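You operate a simulated robot arm through the tools that you are given. There is no shell and no other tool. Be economical: measure what you need, move in short steps, check, and stop when the job is done.

The job below is to be done with a simulated two-armed robot. You get a single attempt, and the scene is never put back.

TASK
Set the red basket on the white mark; jog it to the yellow.
Fine: from the wheeled table, carried level by both sides; set down on the belt's white mark, on your side of its middle; black switch to forward and long lever swung out of the way first, white button, up to the yellow mark; leave the other basket and the other belt controls.

The check looks at the end state, three seconds after you hand in, the way a careful person would. Anything else that was tipped, shoved, dropped, spilled or broken makes it a failure.

THE ROBOT
Two 7-joint arms with two-finger parallel grippers on one trunk, on a base that drives. Base frame: it is fixed to the floor where the robot stands at the start and does not move with it; the origin is under the middle of the robot, x ahead of it, y to its left, z up. Readings come in mm, rad, newtons and seconds.
The left shoulder is at the start at [50, 161, 1098], the right one opposite. With the tool pointing down near the work surface each hand reaches from about 160 to 680 mm from the robot's upright axis, wherever it stands, measured 20 degrees to its own side. Places, roughly: black knob [700, 4000, 900]; black switch [700, 4100, 900]; end stop [800, 1400, 1000]; long lever [1100, 3700, 1000]; mushroom button [600, 4000, 800]; top of the green belt [1100, 3400, 1000]; yellow mark [1100, 4100, 1000]; yellow switch [500, 1700, 900]. Payload 3.43 kg a hand.
The tool frame of a hand sits at the grasp point between the pads (the TCP): z along the fingers, y along the line on which they close. The tips reach 30 mm beyond it. The gripper opens to 94 mm. The fingers are 28 mm wide and 10 mm thick; the gripper's body (50 by 96 mm) begins 55 mm behind the TCP.
Orientation is that of the tool frame in the base frame, as a unit quaternion [x, y, z, w]. With the fingers straight down and closing along the base's y, the tool's x points along the base's -x, its y along +y and its z along -z.

THE INTERFACE
- The arms move only by the tool send_rows. It takes "left_increments", "right_increments" or both (then of equal length, played together; a hand with none holds still); each is a list of rows, each a list of 7 numbers: the shift along the base's x, y, z in mm, then the turn, a rotation vector about the base's x, y, z in rad, then the opening, from 0 (shut) to 1 (fully open). In form: [[dx, dy, dz, wx, wy, wz, gripper], ...]. A call has 1 to 12 rows; each row shifts and turns the commanded pose from where the row before left it. Rows are played at 5 a second. More than 50 mm and 0.15 rad between two rows, or a gripper value outside its range, and nothing of the call is played. Where a pose cannot be reached the arm comes as near as it can. A force on the tool above 40 N (or 10 N above the force at the start of the call, whichever is more), or a blocked arm, ends the call early, and 0.2 s more pass. The fingers move at their own pace (about 45 mm/s each) and stop on an object; they squeeze with about 24 N. The grip force told is the motor's: it shows also when the fingers shut on nothing. Time passes only in rows, and 0.2 s behind the last, so rows that do not move let the fingers close. It gives the time, the measured TCP pose, the force on the tool (base axes), the opening and the grip force at its end, in the units of the frame above (readings bear some noise), with the torque about the TCP (base axes, N m) and any sound that the robot's microphone picked up.
- Cameras (640 x 400 px; columns grow to the right, rows downward): "scene" is now at [125.3, 29.5, 1266.9]; the picture's right is [0.33, -0.94, 0.00], its down [-0.13, -0.05, -0.99] and it looks along [0.93, 0.33, -0.14] (base axes); focal length 214 px, centre (320, 200). "left" rides on the left gripper at [76, -14, -102] in its tool frame; the picture's right is [0.18, 0.98, 0.00], its down [-0.75, 0.14, -0.64] and it looks along [-0.63, 0.12, 0.77] (tool axes); focal length 243 px, centre (320, 200). "right" rides on the right gripper at [76, 14, -102] in its tool frame; the picture's right is [-0.18, 0.98, 0.00], its down [-0.75, -0.14, -0.64] and it looks along [-0.63, -0.12, 0.77] (tool axes); focal length 243 px, centre (320, 200).
- camera(camera): a new picture of that camera. No time passes.
- move_column(by): slides the trunk up (or, below 0, down) by that many mm; the arms and the scene camera ride with it, the base frame stays. It gives what a move gives, with no picture.
- steer(legs): drives the robot by 1 to 6 legs, each [ahead, left, turn to the left] in mm, mm and rad, along the robot's own axes; the way and the turn of a leg run together, so that a leg with both is an arc; at most 1500 mm and 3.142 rad a leg. The arms and the cameras ride along, it lands a little off, and it stops where it bumps. It gives what a move gives.
- pan_tilt(pan, tilt): turns the head with the scene camera to pan (to the left, within 1.396 rad either way) and tilt (down, from -0.506 to 1.204), counted from straight ahead of the robot. It gives what a move gives.
- probe_pixels(camera, pixels): there is no depth. For up to 12 entries [column, row, z] of the newest picture of that camera ("zoom" is the newest enlarged one), the place [x, y] in the base frame at which the ray of that pixel passes the height z, good to about 2 mm. No time passes.
- close_up(camera, box): a new picture of the part [left, top, right, bottom] of that camera's present view, enlarged. No time passes.
- hand_in(): hands the job in; it is judged then, once.

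Keep the steps short. Do not move on a guess: measure, check each grasp and each placing, and mend mistakes. In all there are 80 turns and 58 pictures (those below and enlarged ones count). Leave the grippers open and the arms clear of the work at the hand-in unless told otherwise, and finish with a single line.

The tools are called after "Emit:" as a command line: name --argument value ..., lists and objects as JSON in quotes. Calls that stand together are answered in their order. send_rows: Moves the arms, as the interface text tells. Its arguments: {"type":"object","properties":{"left_increments":{"type":"array"},"right_increments":{"type":"array"}},"required":[]} The other tools are called the same way: move_column (by) slides the trunk up or down; steer (legs) drives the base; pan_tilt (pan, tilt) turns the head that bears the scene camera; camera (camera) takes a picture; probe_pixels (camera, pixels) gives the place at which the rays of pixels pass given heights; close_up (camera, box) takes an enlarged picture of a part of a camera's view; hand_in () hands the job in.

At the start:

```text
time_s: 0.0
left_tool_pos: [310.2, 313.3, 1182.1]
left_tool_rot: [0.0, 1.0, 0.001, 0.0]
left_wrist_force: [0.5, 0.1, -0.8]
left_wrist_torque: [0.0, 0.01, -0.03]
left_finger_gap: 93.9
left_finger_force: 0.0
right_tool_pos: [347.4, -7.5, 1230.4]
right_tool_rot: [0.0, 1.0, 0.001, 0.0]
right_wrist_force: [-0.1, -0.5, 0.2]
right_wrist_torque: [-0.03, 0.0, 0.03]
right_finger_gap: 94.1
right_finger_force: 0.1
trunk travel left (down, up): [-125.0, 142.0]
robot x, y, heading: [0.4, 3.4, 0.001]
head pan, tilt: [0.34, 0.136]
```

scene: 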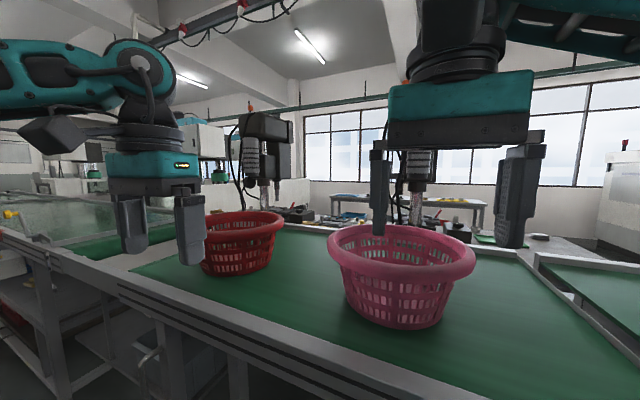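
right: 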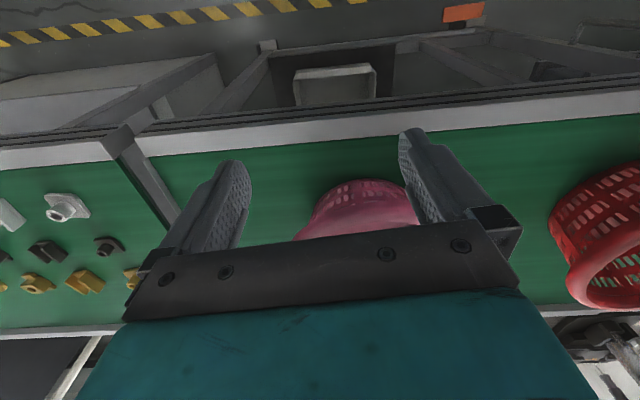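
left: 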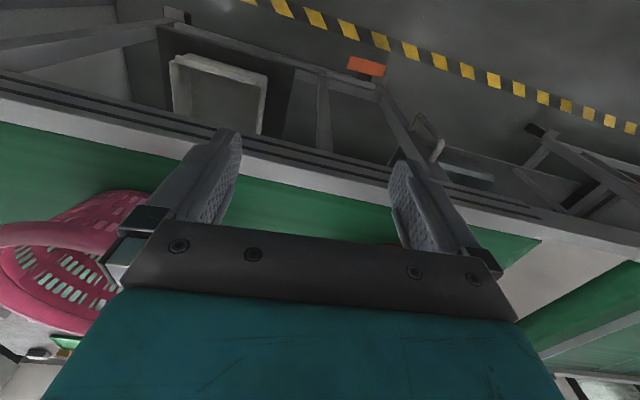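

I see a red basket left of centre (240,240) and a pink one (400,270) on the green surface in front of me. I'll tilt the head to see them better.

Emit:
pan_tilt --pan 0.4 --tilt 0.6

Emit:
camera --camera "scene"

Emit:
pan_tilt --pan 1.39 --tilt 0.3

Emit:
camera --camera "scene"

```text
time_s: 0.9
left_tool_pos: [310.7, 312.9, 1181.4]
left_tool_rot: [0.0, 1.0, 0.0, 0.0]
left_wrist_force: [-0.6, -0.2, 0.3]
left_wrist_torque: [-0.01, 0.0, 0.05]
left_finger_gap: 93.9
left_finger_force: 0.0
right_tool_pos: [346.0, -8.3, 1231.3]
right_tool_rot: [0.0, 1.0, 0.0, 0.0]
right_wrist_force: [-0.2, 1.0, -0.6]
right_wrist_torque: [-0.03, 0.0, -0.02]
right_finger_gap: 94.3
right_finger_force: 0.1
trunk travel left (down, up): [-125.0, 142.0]
robot x, y, heading: [-0.4, 1.9, -0.001]
head pan, tilt: [0.4, 0.6]
```

```text
54 pictures are left
```

scene: 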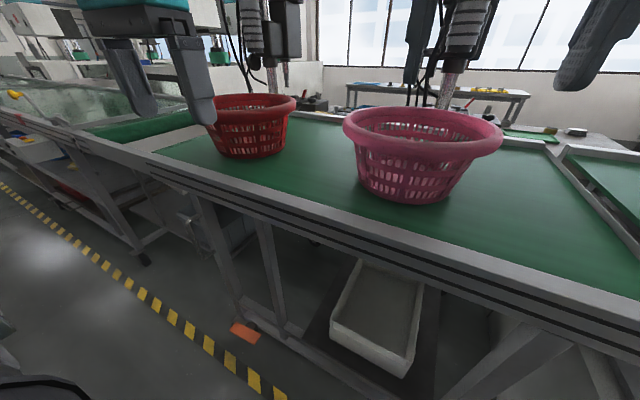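

```text
time_s: 2.2
left_tool_pos: [310.6, 313.0, 1181.8]
left_tool_rot: [0.0, 1.0, 0.0, -0.001]
left_wrist_force: [0.8, 0.5, -0.2]
left_wrist_torque: [0.05, -0.04, 0.0]
left_finger_gap: 94.3
left_finger_force: 0.0
right_tool_pos: [347.0, -6.8, 1229.6]
right_tool_rot: [0.0, 1.0, -0.001, 0.0]
right_wrist_force: [0.0, -0.2, -0.3]
right_wrist_torque: [-0.04, 0.03, -0.02]
right_finger_gap: 94.0
right_finger_force: 0.1
trunk travel left (down, up): [-125.0, 142.0]
robot x, y, heading: [1.4, -0.4, -0.001]
head pan, tilt: [1.389, 0.3]
```

```text
53 pictures are left
```

scene: 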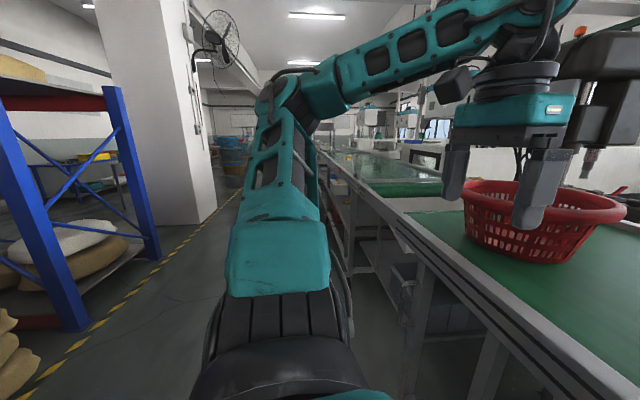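

The red basket is right of my left gripper. I'll look at it straight on and enlarged to measure its base and rim.

Emit:
pan_tilt --pan 0.75 --tilt 0.5

Emit:
camera --camera "scene"

Emit:
camera --camera "left"

```text
time_s: 3.2
left_tool_pos: [310.2, 312.7, 1180.8]
left_tool_rot: [-0.001, 1.0, -0.001, 0.0]
left_wrist_force: [0.3, 0.5, 0.4]
left_wrist_torque: [0.02, 0.0, 0.0]
left_finger_gap: 94.1
left_finger_force: 0.0
right_tool_pos: [346.1, -8.8, 1230.9]
right_tool_rot: [0.0, 1.0, 0.0, 0.0]
right_wrist_force: [-0.5, 0.3, 0.4]
right_wrist_torque: [0.03, 0.01, -0.01]
right_finger_gap: 94.1
right_finger_force: 0.1
trunk travel left (down, up): [-125.0, 142.0]
robot x, y, heading: [-0.5, 0.7, 0.002]
head pan, tilt: [0.75, 0.499]
```

```text
52 pictures are left
```

scene: 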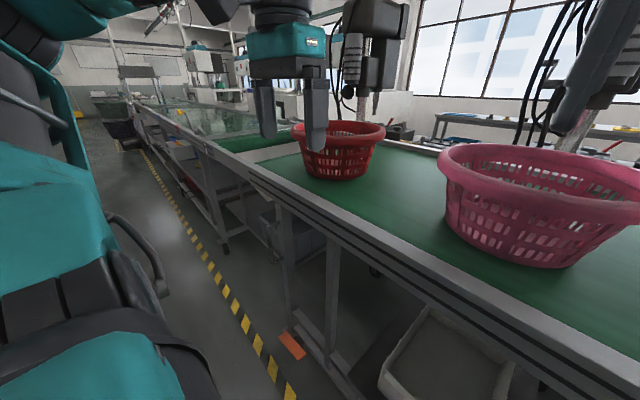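

```text
51 pictures are left
```

left: 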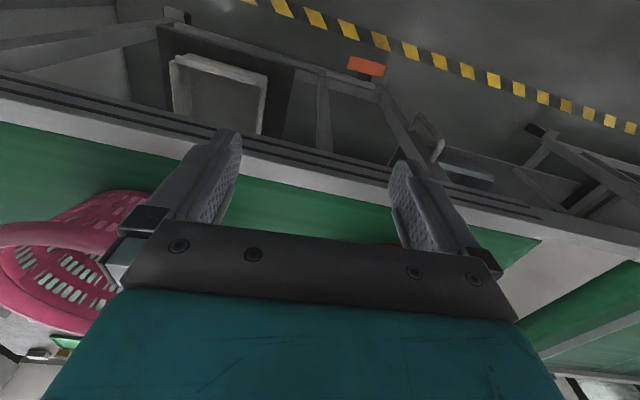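

Probing the red basket's base (340,180) and rim edges (291,128),(385,130), and table edges, at z=948 and likely rim height.

Emit:
probe_pixels --camera "scene" --pixels '[[340, 181, 948], [307, 170, 948], [371, 174, 948], [291, 128, 1060], [385, 130, 1060], [385, 130, 1080], [340, 150, 1080], [525, 268, 948], [250, 168, 948], [300, 200, 948], [230, 155, 948], [400, 258, 948]]'

Emit:
close_up --camera "scene" --box '[230, 90, 420, 209]'

```text
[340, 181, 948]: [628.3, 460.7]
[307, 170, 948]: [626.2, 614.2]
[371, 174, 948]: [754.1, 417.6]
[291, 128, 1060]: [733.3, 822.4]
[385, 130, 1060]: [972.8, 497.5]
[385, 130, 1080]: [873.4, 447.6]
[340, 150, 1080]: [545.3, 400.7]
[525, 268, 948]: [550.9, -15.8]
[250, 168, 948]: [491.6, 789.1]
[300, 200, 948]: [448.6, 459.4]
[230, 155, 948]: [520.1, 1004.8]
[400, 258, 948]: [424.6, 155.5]
```

```text
3.36 times, centred on (325, 150) of scene
```

zoom: 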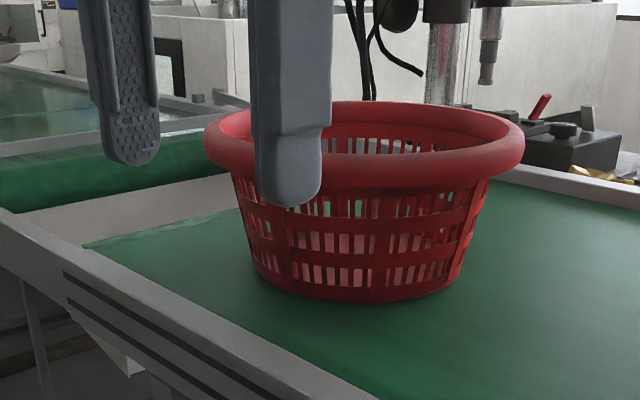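

This red one sits at about (690,520) on the green surface. Before trusting it's the wheeled table, I look to the right and raise my view forward-left for the belt.

Emit:
pan_tilt --pan -0.8 --tilt 0.4

Emit:
camera --camera "scene"

Emit:
pan_tilt --pan 1.15 --tilt 0.1

Emit:
camera --camera "scene"

```text
time_s: 4.8
left_tool_pos: [310.1, 312.6, 1180.6]
left_tool_rot: [0.0, 1.0, 0.0, 0.0]
left_wrist_force: [-0.7, -0.3, -0.3]
left_wrist_torque: [-0.01, -0.02, 0.01]
left_finger_gap: 94.2
left_finger_force: 0.1
right_tool_pos: [346.9, -8.4, 1230.3]
right_tool_rot: [0.0, 1.0, 0.0, 0.0]
right_wrist_force: [0.8, -0.5, -0.2]
right_wrist_torque: [0.0, 0.03, 0.02]
right_finger_gap: 94.0
right_finger_force: 0.1
trunk travel left (down, up): [-125.0, 142.0]
robot x, y, heading: [3.1, 1.0, 0.003]
head pan, tilt: [-0.799, 0.4]
```

```text
49 pictures are left
```

scene: 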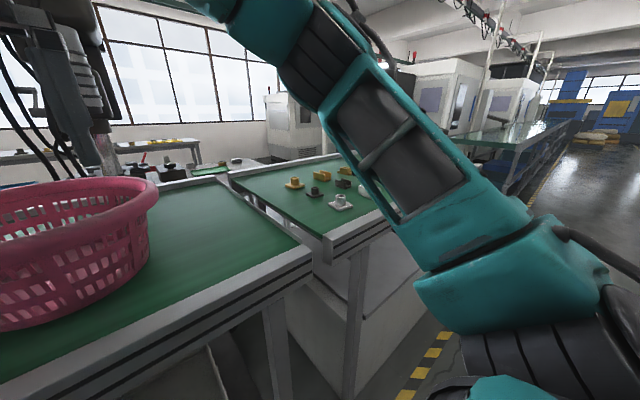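

```text
time_s: 6.7
left_tool_pos: [309.7, 312.6, 1181.0]
left_tool_rot: [-0.001, 1.0, 0.0, -0.001]
left_wrist_force: [-1.2, 0.8, 0.9]
left_wrist_torque: [-0.01, -0.02, 0.01]
left_finger_gap: 93.9
left_finger_force: 0.0
right_tool_pos: [346.6, -7.7, 1229.7]
right_tool_rot: [0.0, 1.0, 0.0, 0.001]
right_wrist_force: [-0.3, 0.3, 0.1]
right_wrist_torque: [-0.02, -0.02, 0.0]
right_finger_gap: 94.3
right_finger_force: 0.1
trunk travel left (down, up): [-125.0, 142.0]
robot x, y, heading: [0.5, 0.8, -0.007]
head pan, tilt: [1.15, 0.099]
```

```text
48 pictures are left
```

scene: 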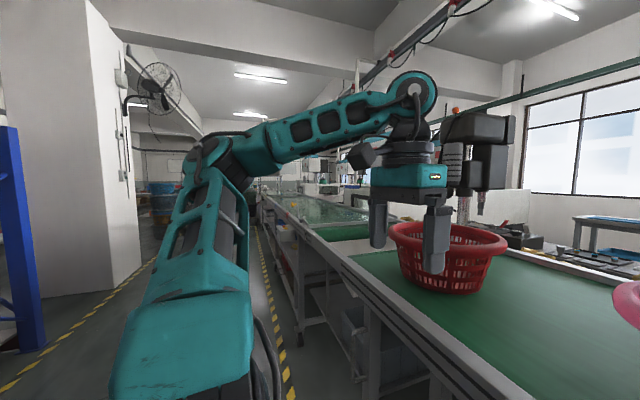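

The aisle (x from about -900 to 430) is clear. I'll do the switch and lever first: back off 100 mm and strafe left along the aisle.

Emit:
steer --legs '[[-100, 0, 0], [0, 1500, 0], [0, 1000, 0]]'

Emit:
pan_tilt --pan 0.6 --tilt 0.3

Emit:
camera --camera "scene"

```text
time_s: 19.8
left_tool_pos: [173.4, 2849.5, 1180.6]
left_tool_rot: [-0.013, 1.0, 0.001, -0.001]
left_wrist_force: [0.8, 1.8, 0.3]
left_wrist_torque: [0.03, 0.01, 0.02]
left_finger_gap: 94.1
left_finger_force: 0.1
right_tool_pos: [218.4, 2530.7, 1230.3]
right_tool_rot: [-0.013, 1.0, 0.0, 0.0]
right_wrist_force: [0.6, 0.4, -0.9]
right_wrist_torque: [-0.01, 0.02, -0.03]
right_finger_gap: 94.0
right_finger_force: 0.1
trunk travel left (down, up): [-125.0, 142.0]
robot x, y, heading: [-129.3, 2527.3, 0.028]
head pan, tilt: [1.15, 0.099]
```

```text
time_s: 20.8
left_tool_pos: [173.7, 2850.5, 1181.4]
left_tool_rot: [-0.014, 1.0, 0.0, 0.001]
left_wrist_force: [0.6, -0.7, 0.2]
left_wrist_torque: [0.02, 0.01, 0.02]
left_finger_gap: 94.0
left_finger_force: 0.0
right_tool_pos: [218.3, 2530.8, 1229.9]
right_tool_rot: [-0.013, 1.0, -0.001, 0.0]
right_wrist_force: [0.4, -0.2, 0.2]
right_wrist_torque: [0.01, 0.02, -0.02]
right_finger_gap: 93.9
right_finger_force: 0.0
trunk travel left (down, up): [-125.0, 142.0]
robot x, y, heading: [-125.5, 2524.3, 0.028]
head pan, tilt: [0.6, 0.3]
```

```text
47 pictures are left
```

scene: 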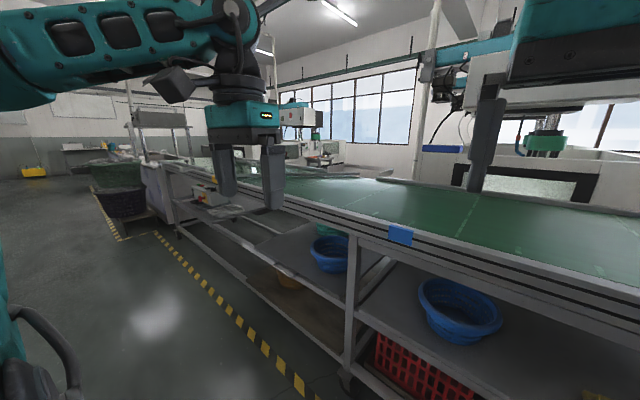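

The belt runs here with a control panel near (205,195). A further strafe left of ~1000 mm, then a look at marks and controls.

Emit:
steer --legs '[[0, 0, -0.028], [0, 1000, 0]]'

Emit:
pan_tilt --pan 0.35 --tilt 0.4

Emit:
camera --camera "scene"

```text
time_s: 26.4
left_tool_pos: [171.7, 3855.0, 1181.4]
left_tool_rot: [-0.007, 1.0, 0.001, 0.0]
left_wrist_force: [0.5, -0.2, 0.0]
left_wrist_torque: [0.01, 0.0, -0.03]
left_finger_gap: 94.0
left_finger_force: 0.0
right_tool_pos: [211.0, 3535.1, 1230.0]
right_tool_rot: [-0.007, 1.0, 0.0, 0.0]
right_wrist_force: [-1.0, -0.2, 0.1]
right_wrist_torque: [-0.01, -0.01, -0.02]
right_finger_gap: 93.9
right_finger_force: 0.1
trunk travel left (down, up): [-125.0, 142.0]
robot x, y, heading: [-133.2, 3537.0, 0.014]
head pan, tilt: [0.6, 0.3]
```

```text
time_s: 27.2
left_tool_pos: [170.3, 3855.5, 1181.8]
left_tool_rot: [-0.007, 1.0, 0.001, 0.0]
left_wrist_force: [0.5, 0.3, -0.5]
left_wrist_torque: [-0.02, 0.03, 0.0]
left_finger_gap: 94.0
left_finger_force: 0.2
right_tool_pos: [211.7, 3535.1, 1230.6]
right_tool_rot: [-0.007, 1.0, 0.0, 0.0]
right_wrist_force: [0.2, 0.1, -0.8]
right_wrist_torque: [-0.02, 0.0, 0.03]
right_finger_gap: 93.9
right_finger_force: 0.1
trunk travel left (down, up): [-125.0, 142.0]
robot x, y, heading: [-131.2, 3534.0, 0.013]
head pan, tilt: [0.351, 0.4]
```

```text
46 pictures are left
```

scene: 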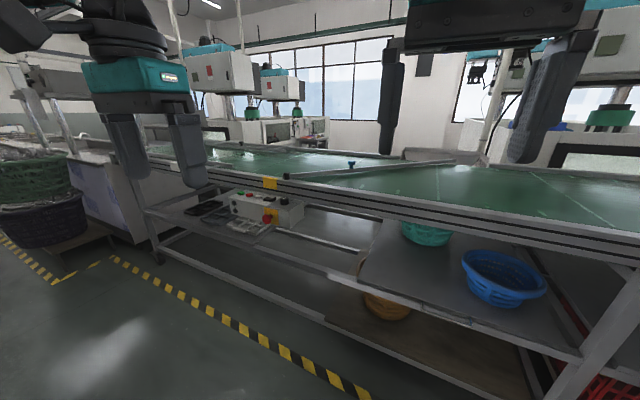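

I see the lever lying over the belt (290,175)-(450,162), a yellow tag (268,182), the control box (265,207). Enlarging both.

Emit:
close_up --camera "scene" --box '[210, 150, 338, 230]'

Emit:
close_up --camera "scene" --box '[240, 130, 640, 380]'

Emit:
probe_pixels --camera "scene" --pixels '[[290, 176, 960], [350, 163, 970], [450, 162, 960], [437, 180, 948], [438, 190, 948], [268, 183, 948], [540, 178, 948], [610, 225, 948], [230, 205, 900], [300, 215, 880]]'

```text
5.00 times, centred on (274, 190) of scene
```

zoom: 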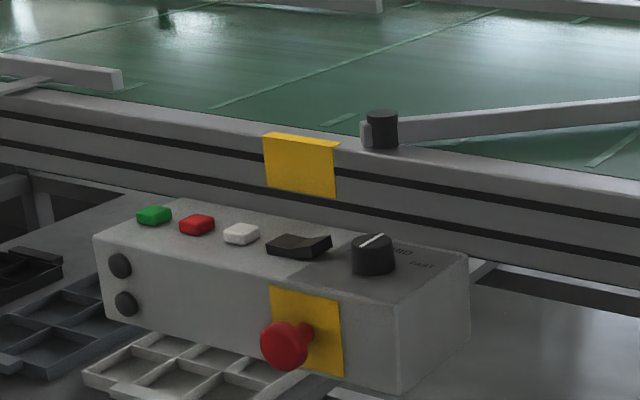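

```text
1.60 times, centred on (440, 255) of scene
```

zoom: 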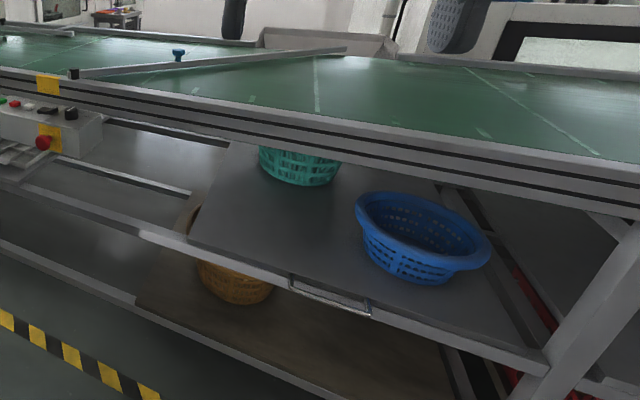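

```text
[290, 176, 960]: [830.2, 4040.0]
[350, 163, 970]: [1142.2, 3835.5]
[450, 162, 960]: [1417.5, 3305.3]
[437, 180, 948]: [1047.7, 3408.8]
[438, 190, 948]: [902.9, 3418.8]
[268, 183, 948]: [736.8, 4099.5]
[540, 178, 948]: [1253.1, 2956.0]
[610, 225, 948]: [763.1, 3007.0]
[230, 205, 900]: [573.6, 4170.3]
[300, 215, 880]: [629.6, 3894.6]
```

Lever pivots at the near rail, with a blue knob. I'll probe the frame's front foot and lower shelf edges to know how near I may drive.

Emit:
probe_pixels --camera "scene" --pixels '[[157, 262, 0], [165, 275, 0], [340, 277, 700], [340, 277, 600], [520, 337, 700], [460, 315, 700], [150, 212, 700], [320, 368, 0], [130, 270, 0], [365, 400, 0]]'

Emit:
close_up --camera "scene" --box '[100, 190, 436, 400]'

```text
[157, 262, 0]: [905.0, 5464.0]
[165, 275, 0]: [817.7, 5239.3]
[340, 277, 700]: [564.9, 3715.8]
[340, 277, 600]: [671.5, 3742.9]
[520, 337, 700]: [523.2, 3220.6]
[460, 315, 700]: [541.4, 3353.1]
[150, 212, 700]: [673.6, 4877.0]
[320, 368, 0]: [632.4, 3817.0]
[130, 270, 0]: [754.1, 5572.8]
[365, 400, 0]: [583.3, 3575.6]
```

```text
1.90 times, centred on (268, 295) of scene
```

zoom: 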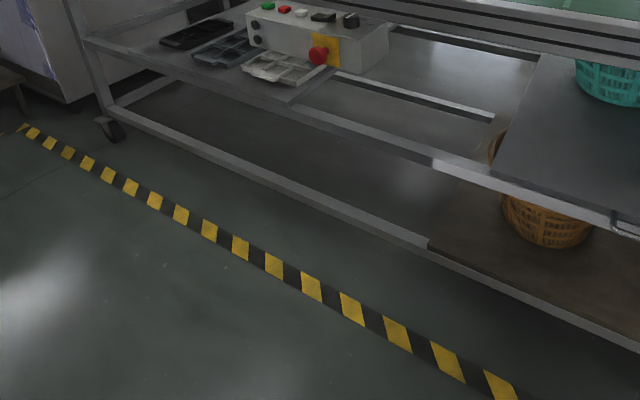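

Frame front is near x≈600, so robot at x≈130 keeps the starting clearance. Driving there with y≈3850, then looking down at my base and at the controls.

Emit:
steer --legs '[[0, 0, -0.013], [240, 300, 0]]'

Emit:
pan_tilt --pan 0.1 --tilt 0.75

Emit:
camera --camera "scene"

```text
time_s: 29.9
left_tool_pos: [407.5, 4151.1, 1181.6]
left_tool_rot: [-0.003, 1.0, -0.001, 0.0]
left_wrist_force: [0.8, -0.2, -0.4]
left_wrist_torque: [-0.02, 0.02, -0.01]
left_finger_gap: 93.9
left_finger_force: 0.1
right_tool_pos: [447.3, 3830.7, 1228.6]
right_tool_rot: [-0.003, 1.0, 0.0, 0.0]
right_wrist_force: [-0.1, -0.3, -0.8]
right_wrist_torque: [-0.01, -0.02, 0.04]
right_finger_gap: 94.0
right_finger_force: 0.1
trunk travel left (down, up): [-125.0, 142.0]
robot x, y, heading: [99.7, 3836.7, 0.006]
head pan, tilt: [0.351, 0.4]
```

```text
time_s: 30.7
left_tool_pos: [409.1, 4150.5, 1181.7]
left_tool_rot: [-0.002, 1.0, 0.0, -0.001]
left_wrist_force: [-0.6, 0.9, 0.5]
left_wrist_torque: [0.03, 0.02, 0.0]
left_finger_gap: 94.1
left_finger_force: 0.1
right_tool_pos: [445.7, 3830.4, 1230.1]
right_tool_rot: [-0.003, 1.0, -0.001, 0.0]
right_wrist_force: [0.6, -0.4, 0.2]
right_wrist_torque: [-0.01, -0.01, 0.01]
right_finger_gap: 94.0
right_finger_force: 0.1
trunk travel left (down, up): [-125.0, 142.0]
robot x, y, heading: [101.3, 3834.4, 0.001]
head pan, tilt: [0.099, 0.75]
```

```text
42 pictures are left
```

scene: 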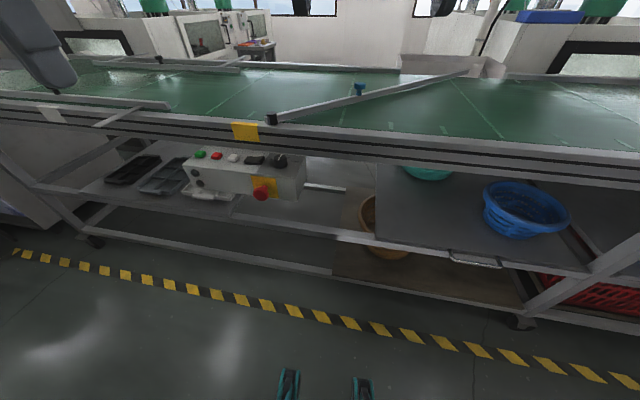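

Base feet visible at (285,375). Enlarging the control region and probing key points.

Emit:
close_up --camera "scene" --box '[160, 60, 480, 260]'

Emit:
probe_pixels --camera "scene" --pixels '[[285, 370, 0], [285, 370, 200], [363, 378, 100], [235, 123, 948], [235, 123, 900], [450, 258, 700], [250, 230, 700], [522, 325, 0], [271, 117, 980], [465, 72, 980], [464, 95, 920], [504, 138, 920]]'

```text
2.00 times, centred on (320, 160) of scene
```

zoom: 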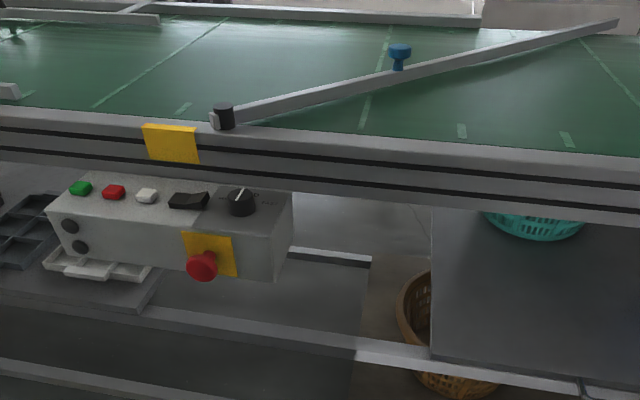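

```text
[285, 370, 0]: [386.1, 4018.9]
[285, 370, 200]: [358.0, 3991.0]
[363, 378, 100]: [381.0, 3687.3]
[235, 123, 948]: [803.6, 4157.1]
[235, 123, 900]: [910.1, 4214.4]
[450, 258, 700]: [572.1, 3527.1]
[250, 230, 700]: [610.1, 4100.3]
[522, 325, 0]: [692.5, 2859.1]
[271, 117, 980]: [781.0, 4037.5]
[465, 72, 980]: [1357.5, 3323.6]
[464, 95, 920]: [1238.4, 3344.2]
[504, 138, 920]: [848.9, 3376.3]
```

Marks may be tags on the near rail: yellow at (243,131), something white at (50,115). I look left and right along the rail.

Emit:
pan_tilt --pan 0.75 --tilt 0.55

Emit:
camera --camera "scene"

Emit:
pan_tilt --pan -0.6 --tilt 0.55

Emit:
camera --camera "scene"

```text
time_s: 31.8
left_tool_pos: [409.2, 4150.4, 1181.3]
left_tool_rot: [-0.003, 1.0, 0.0, -0.001]
left_wrist_force: [-0.6, 0.2, -0.6]
left_wrist_torque: [0.01, 0.04, -0.05]
left_finger_gap: 94.1
left_finger_force: 0.0
right_tool_pos: [446.5, 3830.7, 1229.9]
right_tool_rot: [-0.002, 1.0, -0.001, 0.0]
right_wrist_force: [-0.6, -0.8, 0.2]
right_wrist_torque: [0.03, 0.01, 0.03]
right_finger_gap: 94.0
right_finger_force: 0.0
trunk travel left (down, up): [-125.0, 142.0]
robot x, y, heading: [99.3, 3842.3, 0.005]
head pan, tilt: [0.75, 0.55]
```

```text
40 pictures are left
```

scene: 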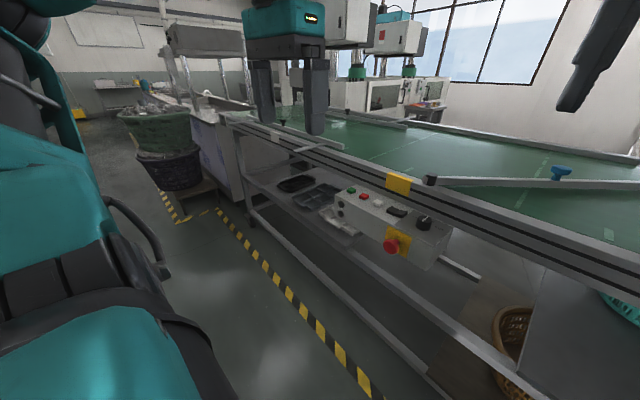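

```text
time_s: 33.3
left_tool_pos: [408.1, 4151.9, 1181.6]
left_tool_rot: [-0.003, 1.0, 0.0, 0.0]
left_wrist_force: [1.0, 0.2, -0.1]
left_wrist_torque: [0.03, -0.03, 0.0]
left_finger_gap: 93.9
left_finger_force: 0.1
right_tool_pos: [446.4, 3830.5, 1230.2]
right_tool_rot: [-0.002, 1.0, 0.0, 0.0]
right_wrist_force: [-0.5, 0.6, 0.4]
right_wrist_torque: [-0.01, 0.0, -0.01]
right_finger_gap: 94.1
right_finger_force: 0.1
trunk travel left (down, up): [-125.0, 142.0]
robot x, y, heading: [99.9, 3834.8, 0.009]
head pan, tilt: [-0.6, 0.55]
```

```text
39 pictures are left
```

scene: 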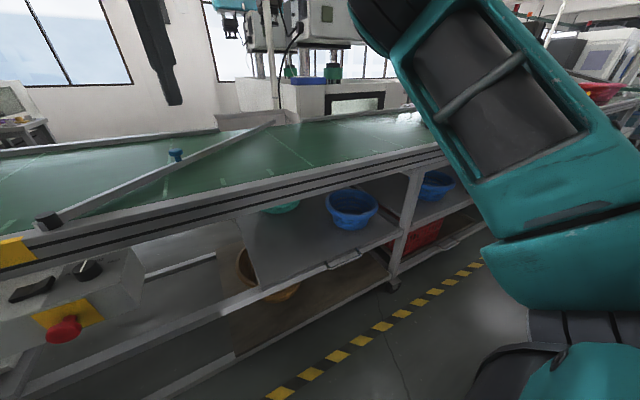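

Enlarging the belt right of the lever for a white mark, and probing it.

Emit:
close_up --camera "scene" --box '[130, 90, 450, 290]'

Emit:
pan_tilt --pan 0.75 --tilt 0.3

Emit:
close_up --camera "scene" --box '[200, 120, 460, 282]'

```text
2.00 times, centred on (290, 190) of scene
```

zoom: 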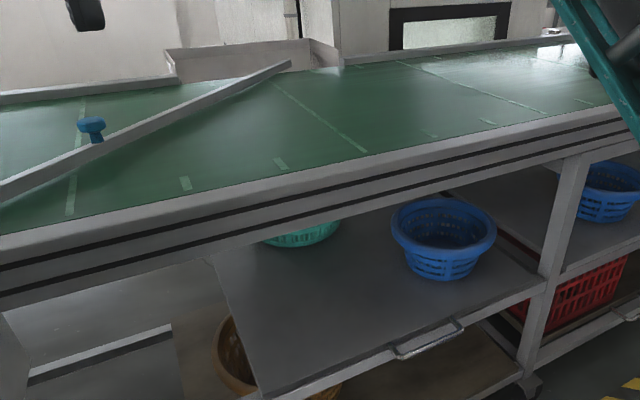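

```text
time_s: 34.8
left_tool_pos: [408.9, 4150.5, 1181.3]
left_tool_rot: [-0.003, 1.0, 0.0, 0.0]
left_wrist_force: [-0.3, 0.2, -0.1]
left_wrist_torque: [-0.01, 0.01, -0.01]
left_finger_gap: 93.8
left_finger_force: 0.0
right_tool_pos: [445.6, 3831.6, 1230.4]
right_tool_rot: [-0.002, 1.0, 0.0, 0.0]
right_wrist_force: [0.3, 0.0, 1.0]
right_wrist_torque: [0.04, 0.04, -0.01]
right_finger_gap: 94.0
right_finger_force: 0.0
trunk travel left (down, up): [-125.0, 142.0]
robot x, y, heading: [98.7, 3838.7, 0.003]
head pan, tilt: [0.75, 0.3]
```

```text
2.46 times, centred on (330, 201) of scene
```

zoom: 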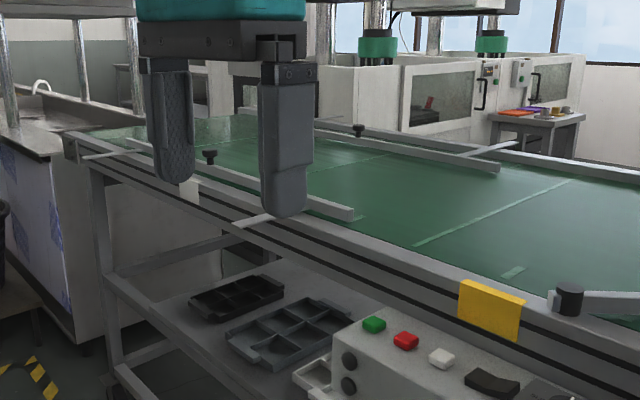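

Near rail carries tags: yellow (y≈4120), something white near y≈4700 partly hidden by my finger. I strafe left to look at it properly.

Emit:
steer --legs '[[0, 450, 0]]'

Emit:
pan_tilt --pan 0.1 --tilt 0.5

Emit:
camera --camera "scene"

```text
time_s: 37.5
left_tool_pos: [401.9, 4610.6, 1181.7]
left_tool_rot: [-0.005, 1.0, 0.0, 0.0]
left_wrist_force: [0.1, -0.3, 0.1]
left_wrist_torque: [0.02, -0.01, 0.01]
left_finger_gap: 94.1
left_finger_force: 0.1
right_tool_pos: [441.8, 4291.1, 1229.6]
right_tool_rot: [-0.005, 1.0, -0.001, -0.001]
right_wrist_force: [-0.7, 0.3, 0.1]
right_wrist_torque: [-0.04, -0.01, -0.02]
right_finger_gap: 94.3
right_finger_force: 0.0
trunk travel left (down, up): [-125.0, 142.0]
robot x, y, heading: [94.0, 4295.4, 0.014]
head pan, tilt: [0.75, 0.3]
```

```text
time_s: 38.5
left_tool_pos: [403.9, 4612.1, 1181.2]
left_tool_rot: [-0.006, 1.0, 0.001, 0.0]
left_wrist_force: [-0.6, 0.5, -0.3]
left_wrist_torque: [-0.01, 0.05, -0.02]
left_finger_gap: 94.2
left_finger_force: 0.1
right_tool_pos: [442.2, 4290.8, 1230.0]
right_tool_rot: [-0.005, 1.0, 0.001, 0.0]
right_wrist_force: [-0.1, 0.9, 0.8]
right_wrist_torque: [0.01, 0.01, 0.0]
right_finger_gap: 94.0
right_finger_force: 0.1
trunk travel left (down, up): [-125.0, 142.0]
robot x, y, heading: [95.7, 4295.0, 0.007]
head pan, tilt: [0.099, 0.499]
```

```text
36 pictures are left
```

scene: 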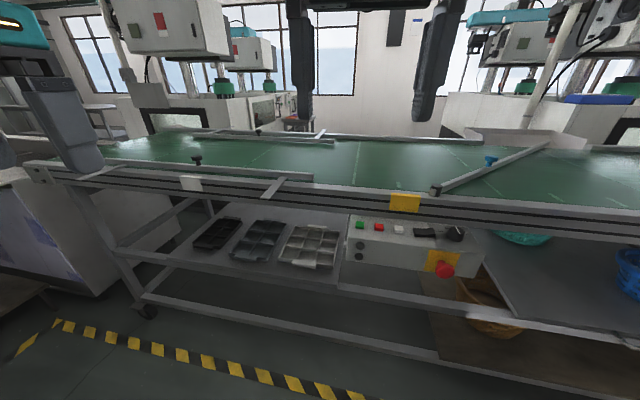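

White tag confirmed on the near rail at (190,183). Enlarging and probing it, the yellow tag, guides, and lever.

Emit:
close_up --camera "scene" --box '[20, 110, 340, 310]'

Emit:
close_up --camera "scene" --box '[330, 130, 590, 292]'

Emit:
probe_pixels --camera "scene" --pixels '[[391, 194, 948], [391, 194, 1000], [180, 177, 948], [180, 177, 1000], [201, 178, 1000], [420, 196, 1000], [314, 178, 1000], [314, 178, 1030], [335, 142, 1000], [480, 143, 1000], [358, 140, 970], [355, 186, 970]]'

```text
2.00 times, centred on (180, 210) of scene
```

zoom: 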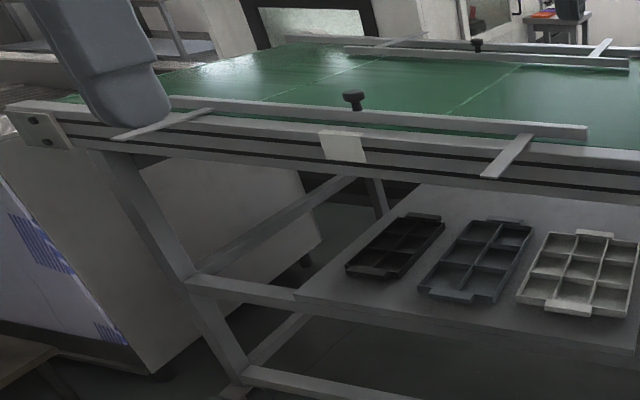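

```text
2.46 times, centred on (460, 211) of scene
```

zoom: 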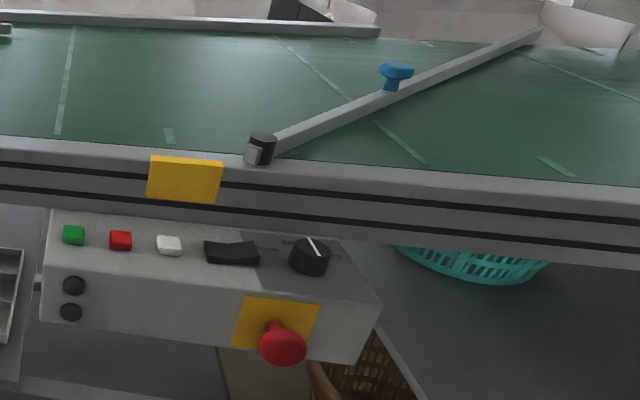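

```text
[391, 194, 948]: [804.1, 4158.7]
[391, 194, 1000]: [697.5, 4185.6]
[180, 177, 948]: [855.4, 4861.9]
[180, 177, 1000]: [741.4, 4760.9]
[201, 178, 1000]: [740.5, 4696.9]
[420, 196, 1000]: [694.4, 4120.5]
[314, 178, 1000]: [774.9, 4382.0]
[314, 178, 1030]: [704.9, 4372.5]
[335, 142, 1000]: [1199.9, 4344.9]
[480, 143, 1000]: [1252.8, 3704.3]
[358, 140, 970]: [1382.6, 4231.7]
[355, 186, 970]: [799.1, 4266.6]
```

The tag tops lie at z≈948 and x≈804 consistently. White tag y≈4820, yellow y≈4123, so the jog runs toward -y. Now I bring the right hand over the control box to see its labels.

Emit:
send_rows --right_increments '[[18, -35, -20, 0, 0, 0, 0], [18, -35, -20, 0, 0, 0, 0], [18, -35, -20, 0, 0, 0, 0], [18, -40, -40, 0, 0, 0, 0], [18, -40, -40, 0, 0, 0, 0], [0, 0, -20, 0, 0, 0, 0]]'

Emit:
camera --camera "right"

```text
refused: row 4 steps farther than a row can; nothing moved
```

```text
33 pictures are left
```

right: 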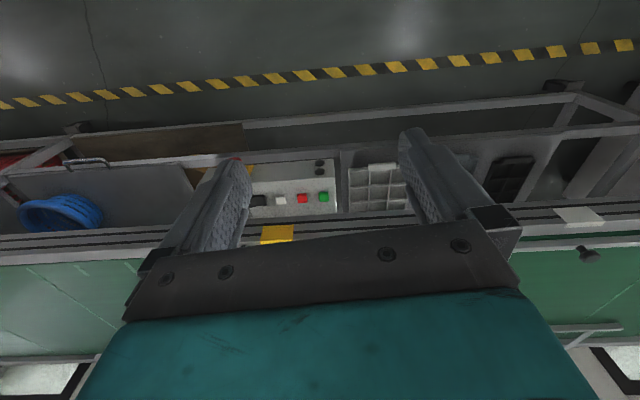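

The wrist view is upside-down (down in the picture = ahead). I resend the approach with smaller rows.

Emit:
send_rows --right_increments '[[10, -28, -30, 0, 0, 0, 0], [10, -28, -30, 0, 0, 0, 0], [10, -28, -30, 0, 0, 0, 0], [10, -28, -30, 0, 0, 0, 0], [10, -28, -30, 0, 0, 0, 0], [10, -28, -30, 0, 0, 0, 0], [10, -20, -20, 0, 0, 0, 0]]'

Emit:
close_up --camera "right" --box '[160, 40, 480, 240]'

```text
time_s: 40.1
left_tool_pos: [403.4, 4609.8, 1181.5]
left_tool_rot: [-0.006, 1.0, 0.0, 0.0]
left_wrist_force: [0.6, -0.6, 0.1]
left_wrist_torque: [-0.02, -0.01, -0.01]
left_finger_gap: 94.0
left_finger_force: 0.1
right_tool_pos: [513.0, 4102.0, 1028.2]
right_tool_rot: [-0.005, 1.0, 0.001, 0.001]
right_wrist_force: [0.2, 0.6, -0.2]
right_wrist_torque: [0.03, -0.02, -0.03]
right_finger_gap: 0.0
right_finger_force: 24.5
trunk travel left (down, up): [-125.0, 142.0]
robot x, y, heading: [96.2, 4296.3, 0.007]
head pan, tilt: [0.099, 0.499]
```

```text
2.00 times, centred on (320, 140) of right
```

zoom: 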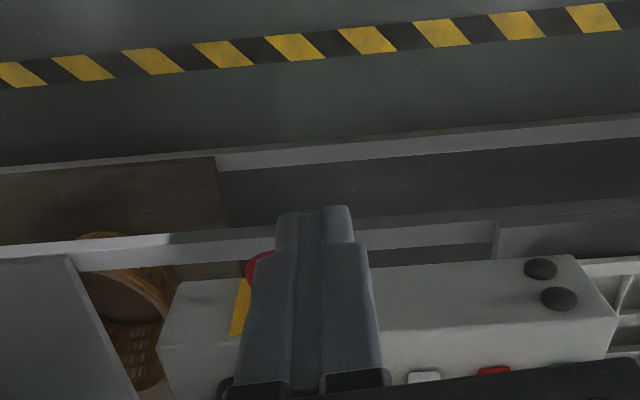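

Too close; the finger hides the switch. I back off 120 mm, up 70, and 80 toward -y.

Emit:
send_rows --right_increments '[[-30, -20, 20, 0, 0, 0, 0], [-30, -20, 20, 0, 0, 0, 0], [-30, -20, 20, 0, 0, 0, 0], [-30, -20, 20, 0, 0, 0, 0]]'

Emit:
close_up --camera "right" --box '[240, 100, 540, 287]'

Emit:
close_up --camera "scene" --box '[340, 200, 480, 288]'

```text
time_s: 41.1
left_tool_pos: [401.7, 4610.9, 1181.4]
left_tool_rot: [-0.005, 1.0, 0.0, -0.001]
left_wrist_force: [-0.5, -0.2, -0.1]
left_wrist_torque: [0.03, -0.01, 0.01]
left_finger_gap: 94.2
left_finger_force: 0.0
right_tool_pos: [391.8, 4021.4, 1113.1]
right_tool_rot: [-0.005, 1.0, 0.0, 0.0]
right_wrist_force: [0.8, -0.1, -0.4]
right_wrist_torque: [0.0, 0.04, -0.01]
right_finger_gap: 0.0
right_finger_force: 24.0
trunk travel left (down, up): [-125.0, 142.0]
robot x, y, heading: [97.8, 4293.9, 0.008]
head pan, tilt: [0.099, 0.499]
```

```text
2.13 times, centred on (390, 194) of right
```

zoom: 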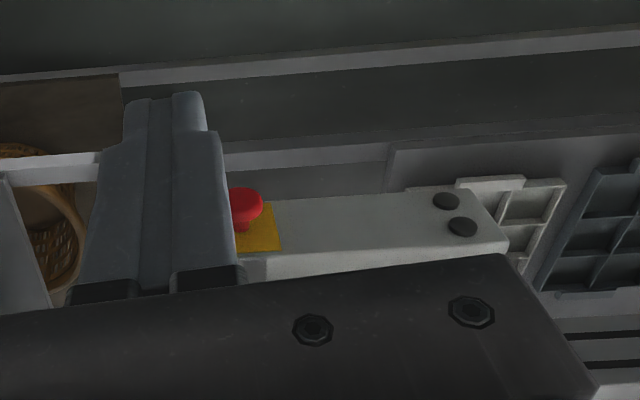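

```text
4.55 times, centred on (410, 244) of scene
```

zoom: 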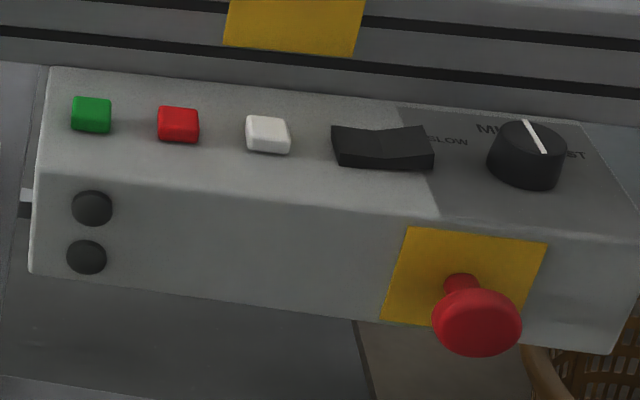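

The rocker's labels aren't visible from here. I move the right hand forward and offset to view the box top from nearly above.

Emit:
send_rows --right_increments '[[45, 0, 0, 0, 0, 0, 0], [45, 0, 0, 0, 0, 0, 0], [45, 0, 0, 0, 0, 0, 0], [45, 5, -10, 0, 0, 0, 0], [45, 5, -20, 0, 0, 0, 0], [40, 5, -20, 0, 0, 0, 0]]'

Emit:
close_up --camera "right" --box '[220, 40, 540, 240]'

```text
time_s: 42.5
left_tool_pos: [403.3, 4610.8, 1181.6]
left_tool_rot: [-0.005, 1.0, 0.0, 0.0]
left_wrist_force: [-0.4, -0.3, -0.3]
left_wrist_torque: [-0.03, -0.01, 0.01]
left_finger_gap: 93.9
left_finger_force: 0.1
right_tool_pos: [658.6, 4036.6, 1061.5]
right_tool_rot: [-0.006, 1.0, 0.0, 0.0]
right_wrist_force: [0.5, 0.4, -1.0]
right_wrist_torque: [0.02, -0.02, -0.01]
right_finger_gap: 0.2
right_finger_force: 24.5
trunk travel left (down, up): [-125.0, 142.0]
robot x, y, heading: [94.7, 4294.3, 0.006]
head pan, tilt: [0.099, 0.499]
```

```text
2.00 times, centred on (380, 140) of right
```

zoom: 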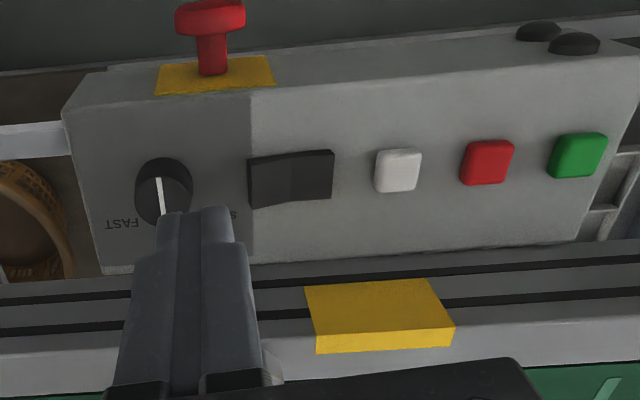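

No direction words by the rocker. I triangulate the rocker halves, white button, and look at the rocker's tilt enlarged.

Emit:
probe_pixels --camera "zoom" --pixels '[[290, 180, 880], [290, 180, 900], [290, 180, 860], [270, 182, 880], [312, 177, 880], [398, 170, 880], [398, 170, 860], [163, 180, 890], [100, 270, 860], [575, 240, 860]]'

Emit:
probe_pixels --camera "scene" --pixels '[[423.6, 232.2, 880], [423.6, 232.2, 900], [423.6, 232.2, 860], [398.5, 229, 880], [398.5, 229, 860], [455, 233, 890]]'

Emit:
close_up --camera "right" --box '[334, 104, 404, 148]'

```text
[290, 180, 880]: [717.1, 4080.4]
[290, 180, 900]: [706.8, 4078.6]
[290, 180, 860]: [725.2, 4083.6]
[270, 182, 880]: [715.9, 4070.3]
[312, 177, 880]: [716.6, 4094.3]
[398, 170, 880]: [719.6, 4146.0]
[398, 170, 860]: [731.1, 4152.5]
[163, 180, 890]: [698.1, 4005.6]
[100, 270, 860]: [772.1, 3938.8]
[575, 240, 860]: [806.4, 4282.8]
```

```text
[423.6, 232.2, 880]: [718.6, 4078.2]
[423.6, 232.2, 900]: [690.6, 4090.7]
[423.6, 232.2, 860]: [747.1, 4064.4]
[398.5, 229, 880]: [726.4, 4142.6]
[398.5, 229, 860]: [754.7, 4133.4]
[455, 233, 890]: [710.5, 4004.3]
```

```text
9.09 times, centred on (369, 126) of right
```

zoom: 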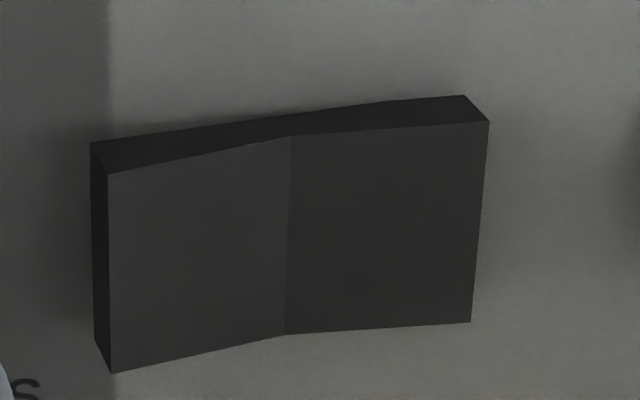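

The rocker (718,4079,z≈880) looks neutral (V, both ends equally high). Forward should be the belt's white→yellow way, i.e. its -y end; I position the closed right fingers over y≈4065 and come down to just above.

Emit:
send_rows --right_increments '[[29, 14, 0, 0, 0, 0, 0], [29, 14, 0, 0, 0, 0, 0], [0, 0, -40, 0, 0, 0, 0], [0, 0, -40, 0, 0, 0, 0], [0, 0, -40, 0, 0, 0, 0], [0, 0, -10, 0, 0, 0, 0]]'

Emit:
close_up --camera "scene" --box '[340, 180, 500, 280]'

```text
time_s: 44.0
left_tool_pos: [403.3, 4611.0, 1182.6]
left_tool_rot: [-0.005, 1.0, 0.0, 0.001]
left_wrist_force: [-0.6, -1.1, -0.1]
left_wrist_torque: [0.0, -0.01, 0.01]
left_finger_gap: 93.9
left_finger_force: 0.2
right_tool_pos: [716.0, 4063.6, 929.7]
right_tool_rot: [-0.005, 1.0, 0.0, 0.0]
right_wrist_force: [-0.5, -0.7, 0.7]
right_wrist_torque: [0.02, -0.01, -0.01]
right_finger_gap: 0.0
right_finger_force: 24.5
trunk travel left (down, up): [-125.0, 142.0]
robot x, y, heading: [99.0, 4297.8, 0.011]
head pan, tilt: [0.099, 0.499]
```

```text
4.00 times, centred on (420, 230) of scene
```

zoom: 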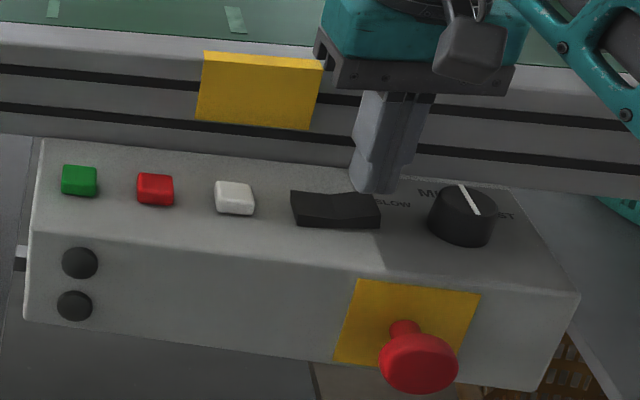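

The tip is over the rocker's right (-y) end. Pressing down slowly in small rows, then lifting.

Emit:
send_rows --right_increments '[[0, 0, -8, 0, 0, 0, 0], [0, 0, -6, 0, 0, 0, 0], [0, 0, -4, 0, 0, 0, 0], [0, 0, -4, 0, 0, 0, 0], [0, 0, -4, 0, 0, 0, 0], [0, 0, -3, 0, 0, 0, 0]]'

Emit:
close_up --camera "scene" --box '[380, 210, 460, 260]'

```text
time_s: 45.1
left_tool_pos: [399.3, 4611.4, 1181.8]
left_tool_rot: [-0.004, 1.0, 0.0, 0.003]
left_wrist_force: [1.0, -0.4, 0.4]
left_wrist_torque: [-0.04, 0.03, -0.01]
left_finger_gap: 93.9
left_finger_force: 0.0
right_tool_pos: [715.4, 4063.7, 917.2]
right_tool_rot: [-0.005, 1.0, 0.0, 0.008]
right_wrist_force: [-13.0, -1.8, 14.2]
right_wrist_torque: [0.09, 0.45, 0.1]
right_finger_gap: 0.2
right_finger_force: 24.0
trunk travel left (down, up): [-125.0, 142.0]
robot x, y, heading: [95.9, 4296.3, 0.007]
head pan, tilt: [0.099, 0.499]
stopped in row 5 (right hand): the force on the tool passed its limit (the readings are from after the stop); the commanded pose is now the measured one
```

```text
8.00 times, centred on (420, 235) of scene
```

zoom: 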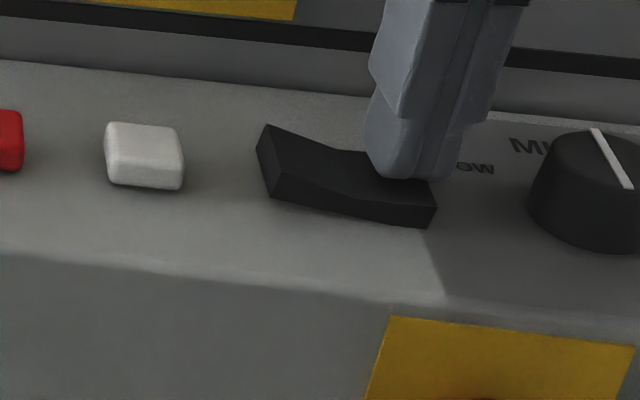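

The rocker's -y end is now down. I lift the right hand off and draw it back, then drive to y≈4050 and a bit closer, and check the rocker and clearance.

Emit:
send_rows --right_increments '[[0, 0, 45, 0, 0, 0, 0], [0, 0, 45, 0, 0, 0, 0], [0, 0, 45, 0, 0, 0, 0], [-30, -10, 30, 0, 0, 0, 0], [-40, 0, 20, 0, 0, 0, 0], [-40, 0, 20, 0, 0, 0, 0], [-40, 0, 0, 0, 0, 0, 0]]'

Emit:
steer --legs '[[0, 0, -0.008], [150, -250, 0]]'

Emit:
pan_tilt --pan -0.2 --tilt 0.9

Emit:
camera --camera "scene"

```text
time_s: 46.7
left_tool_pos: [402.5, 4610.4, 1181.6]
left_tool_rot: [-0.005, 1.0, 0.0, 0.0]
left_wrist_force: [0.4, -0.5, 1.0]
left_wrist_torque: [0.01, 0.02, 0.02]
left_finger_gap: 94.0
left_finger_force: 0.1
right_tool_pos: [565.5, 4052.5, 1117.1]
right_tool_rot: [-0.004, 1.0, 0.001, 0.006]
right_wrist_force: [-0.1, 0.0, 0.0]
right_wrist_torque: [0.01, -0.03, -0.03]
right_finger_gap: 0.0
right_finger_force: 24.0
trunk travel left (down, up): [-125.0, 142.0]
robot x, y, heading: [96.2, 4290.1, 0.008]
head pan, tilt: [0.099, 0.499]
```

```text
time_s: 49.0
left_tool_pos: [558.0, 4358.8, 1181.3]
left_tool_rot: [-0.002, 1.0, 0.0, 0.001]
left_wrist_force: [0.5, -0.4, -0.1]
left_wrist_torque: [-0.01, 0.01, 0.02]
left_finger_gap: 94.0
left_finger_force: 0.1
right_tool_pos: [718.3, 3799.8, 1117.7]
right_tool_rot: [-0.002, 1.0, 0.0, 0.007]
right_wrist_force: [0.2, 0.9, -0.6]
right_wrist_torque: [0.03, 0.05, 0.02]
right_finger_gap: 0.3
right_finger_force: 23.3
trunk travel left (down, up): [-125.0, 142.0]
robot x, y, heading: [248.0, 4047.3, 0.006]
head pan, tilt: [0.099, 0.499]
```

```text
time_s: 49.9
left_tool_pos: [556.2, 4359.3, 1182.3]
left_tool_rot: [-0.001, 1.0, 0.0, 0.0]
left_wrist_force: [0.9, -0.3, 0.9]
left_wrist_torque: [0.01, 0.02, -0.01]
left_finger_gap: 93.9
left_finger_force: 0.0
right_tool_pos: [717.6, 3798.8, 1118.0]
right_tool_rot: [-0.002, 1.0, 0.0, 0.007]
right_wrist_force: [0.9, 0.1, -0.1]
right_wrist_torque: [0.0, -0.01, -0.01]
right_finger_gap: 0.0
right_finger_force: 24.1
trunk travel left (down, up): [-125.0, 142.0]
robot x, y, heading: [251.7, 4047.2, 0.004]
head pan, tilt: [-0.201, 0.901]
```

```text
25 pictures are left
```

scene: 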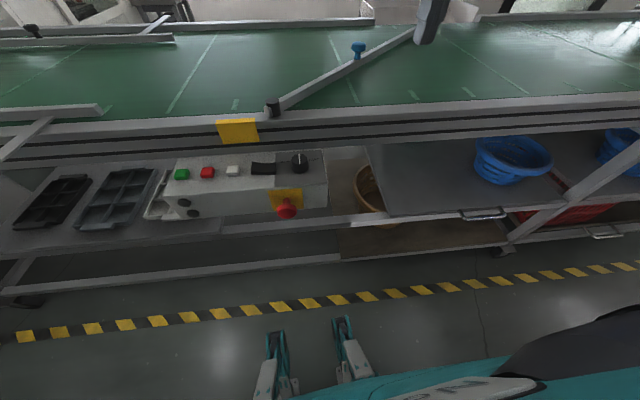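

Clearance to the lower bar is still ample (feet at row ~325, bar at row ~265). Probing the lever and bar.

Emit:
probe_pixels --camera "scene" --pixels '[[273, 115, 948], [272, 98, 990], [358, 46, 1020], [357, 58, 990], [320, 84, 990], [412, 35, 990], [300, 96, 990], [342, 318, 0], [277, 332, 0], [300, 262, 150], [300, 218, 700], [240, 140, 900]]'

Emit:
close_up --camera "scene" --box '[200, 20, 440, 170]'

```text
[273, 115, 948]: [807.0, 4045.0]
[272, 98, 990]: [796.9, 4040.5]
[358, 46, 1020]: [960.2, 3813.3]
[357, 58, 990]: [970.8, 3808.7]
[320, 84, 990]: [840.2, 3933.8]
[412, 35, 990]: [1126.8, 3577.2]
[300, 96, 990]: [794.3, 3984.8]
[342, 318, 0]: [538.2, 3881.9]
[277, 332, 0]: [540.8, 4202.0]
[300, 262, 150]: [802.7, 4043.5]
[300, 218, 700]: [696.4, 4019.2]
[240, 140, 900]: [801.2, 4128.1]
```

```text
2.67 times, centred on (320, 95) of scene
```

zoom: 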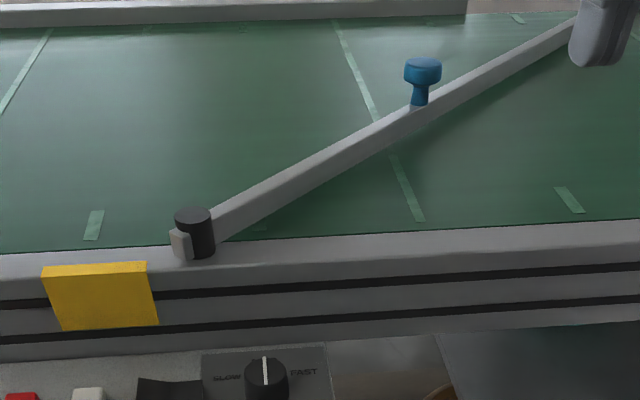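

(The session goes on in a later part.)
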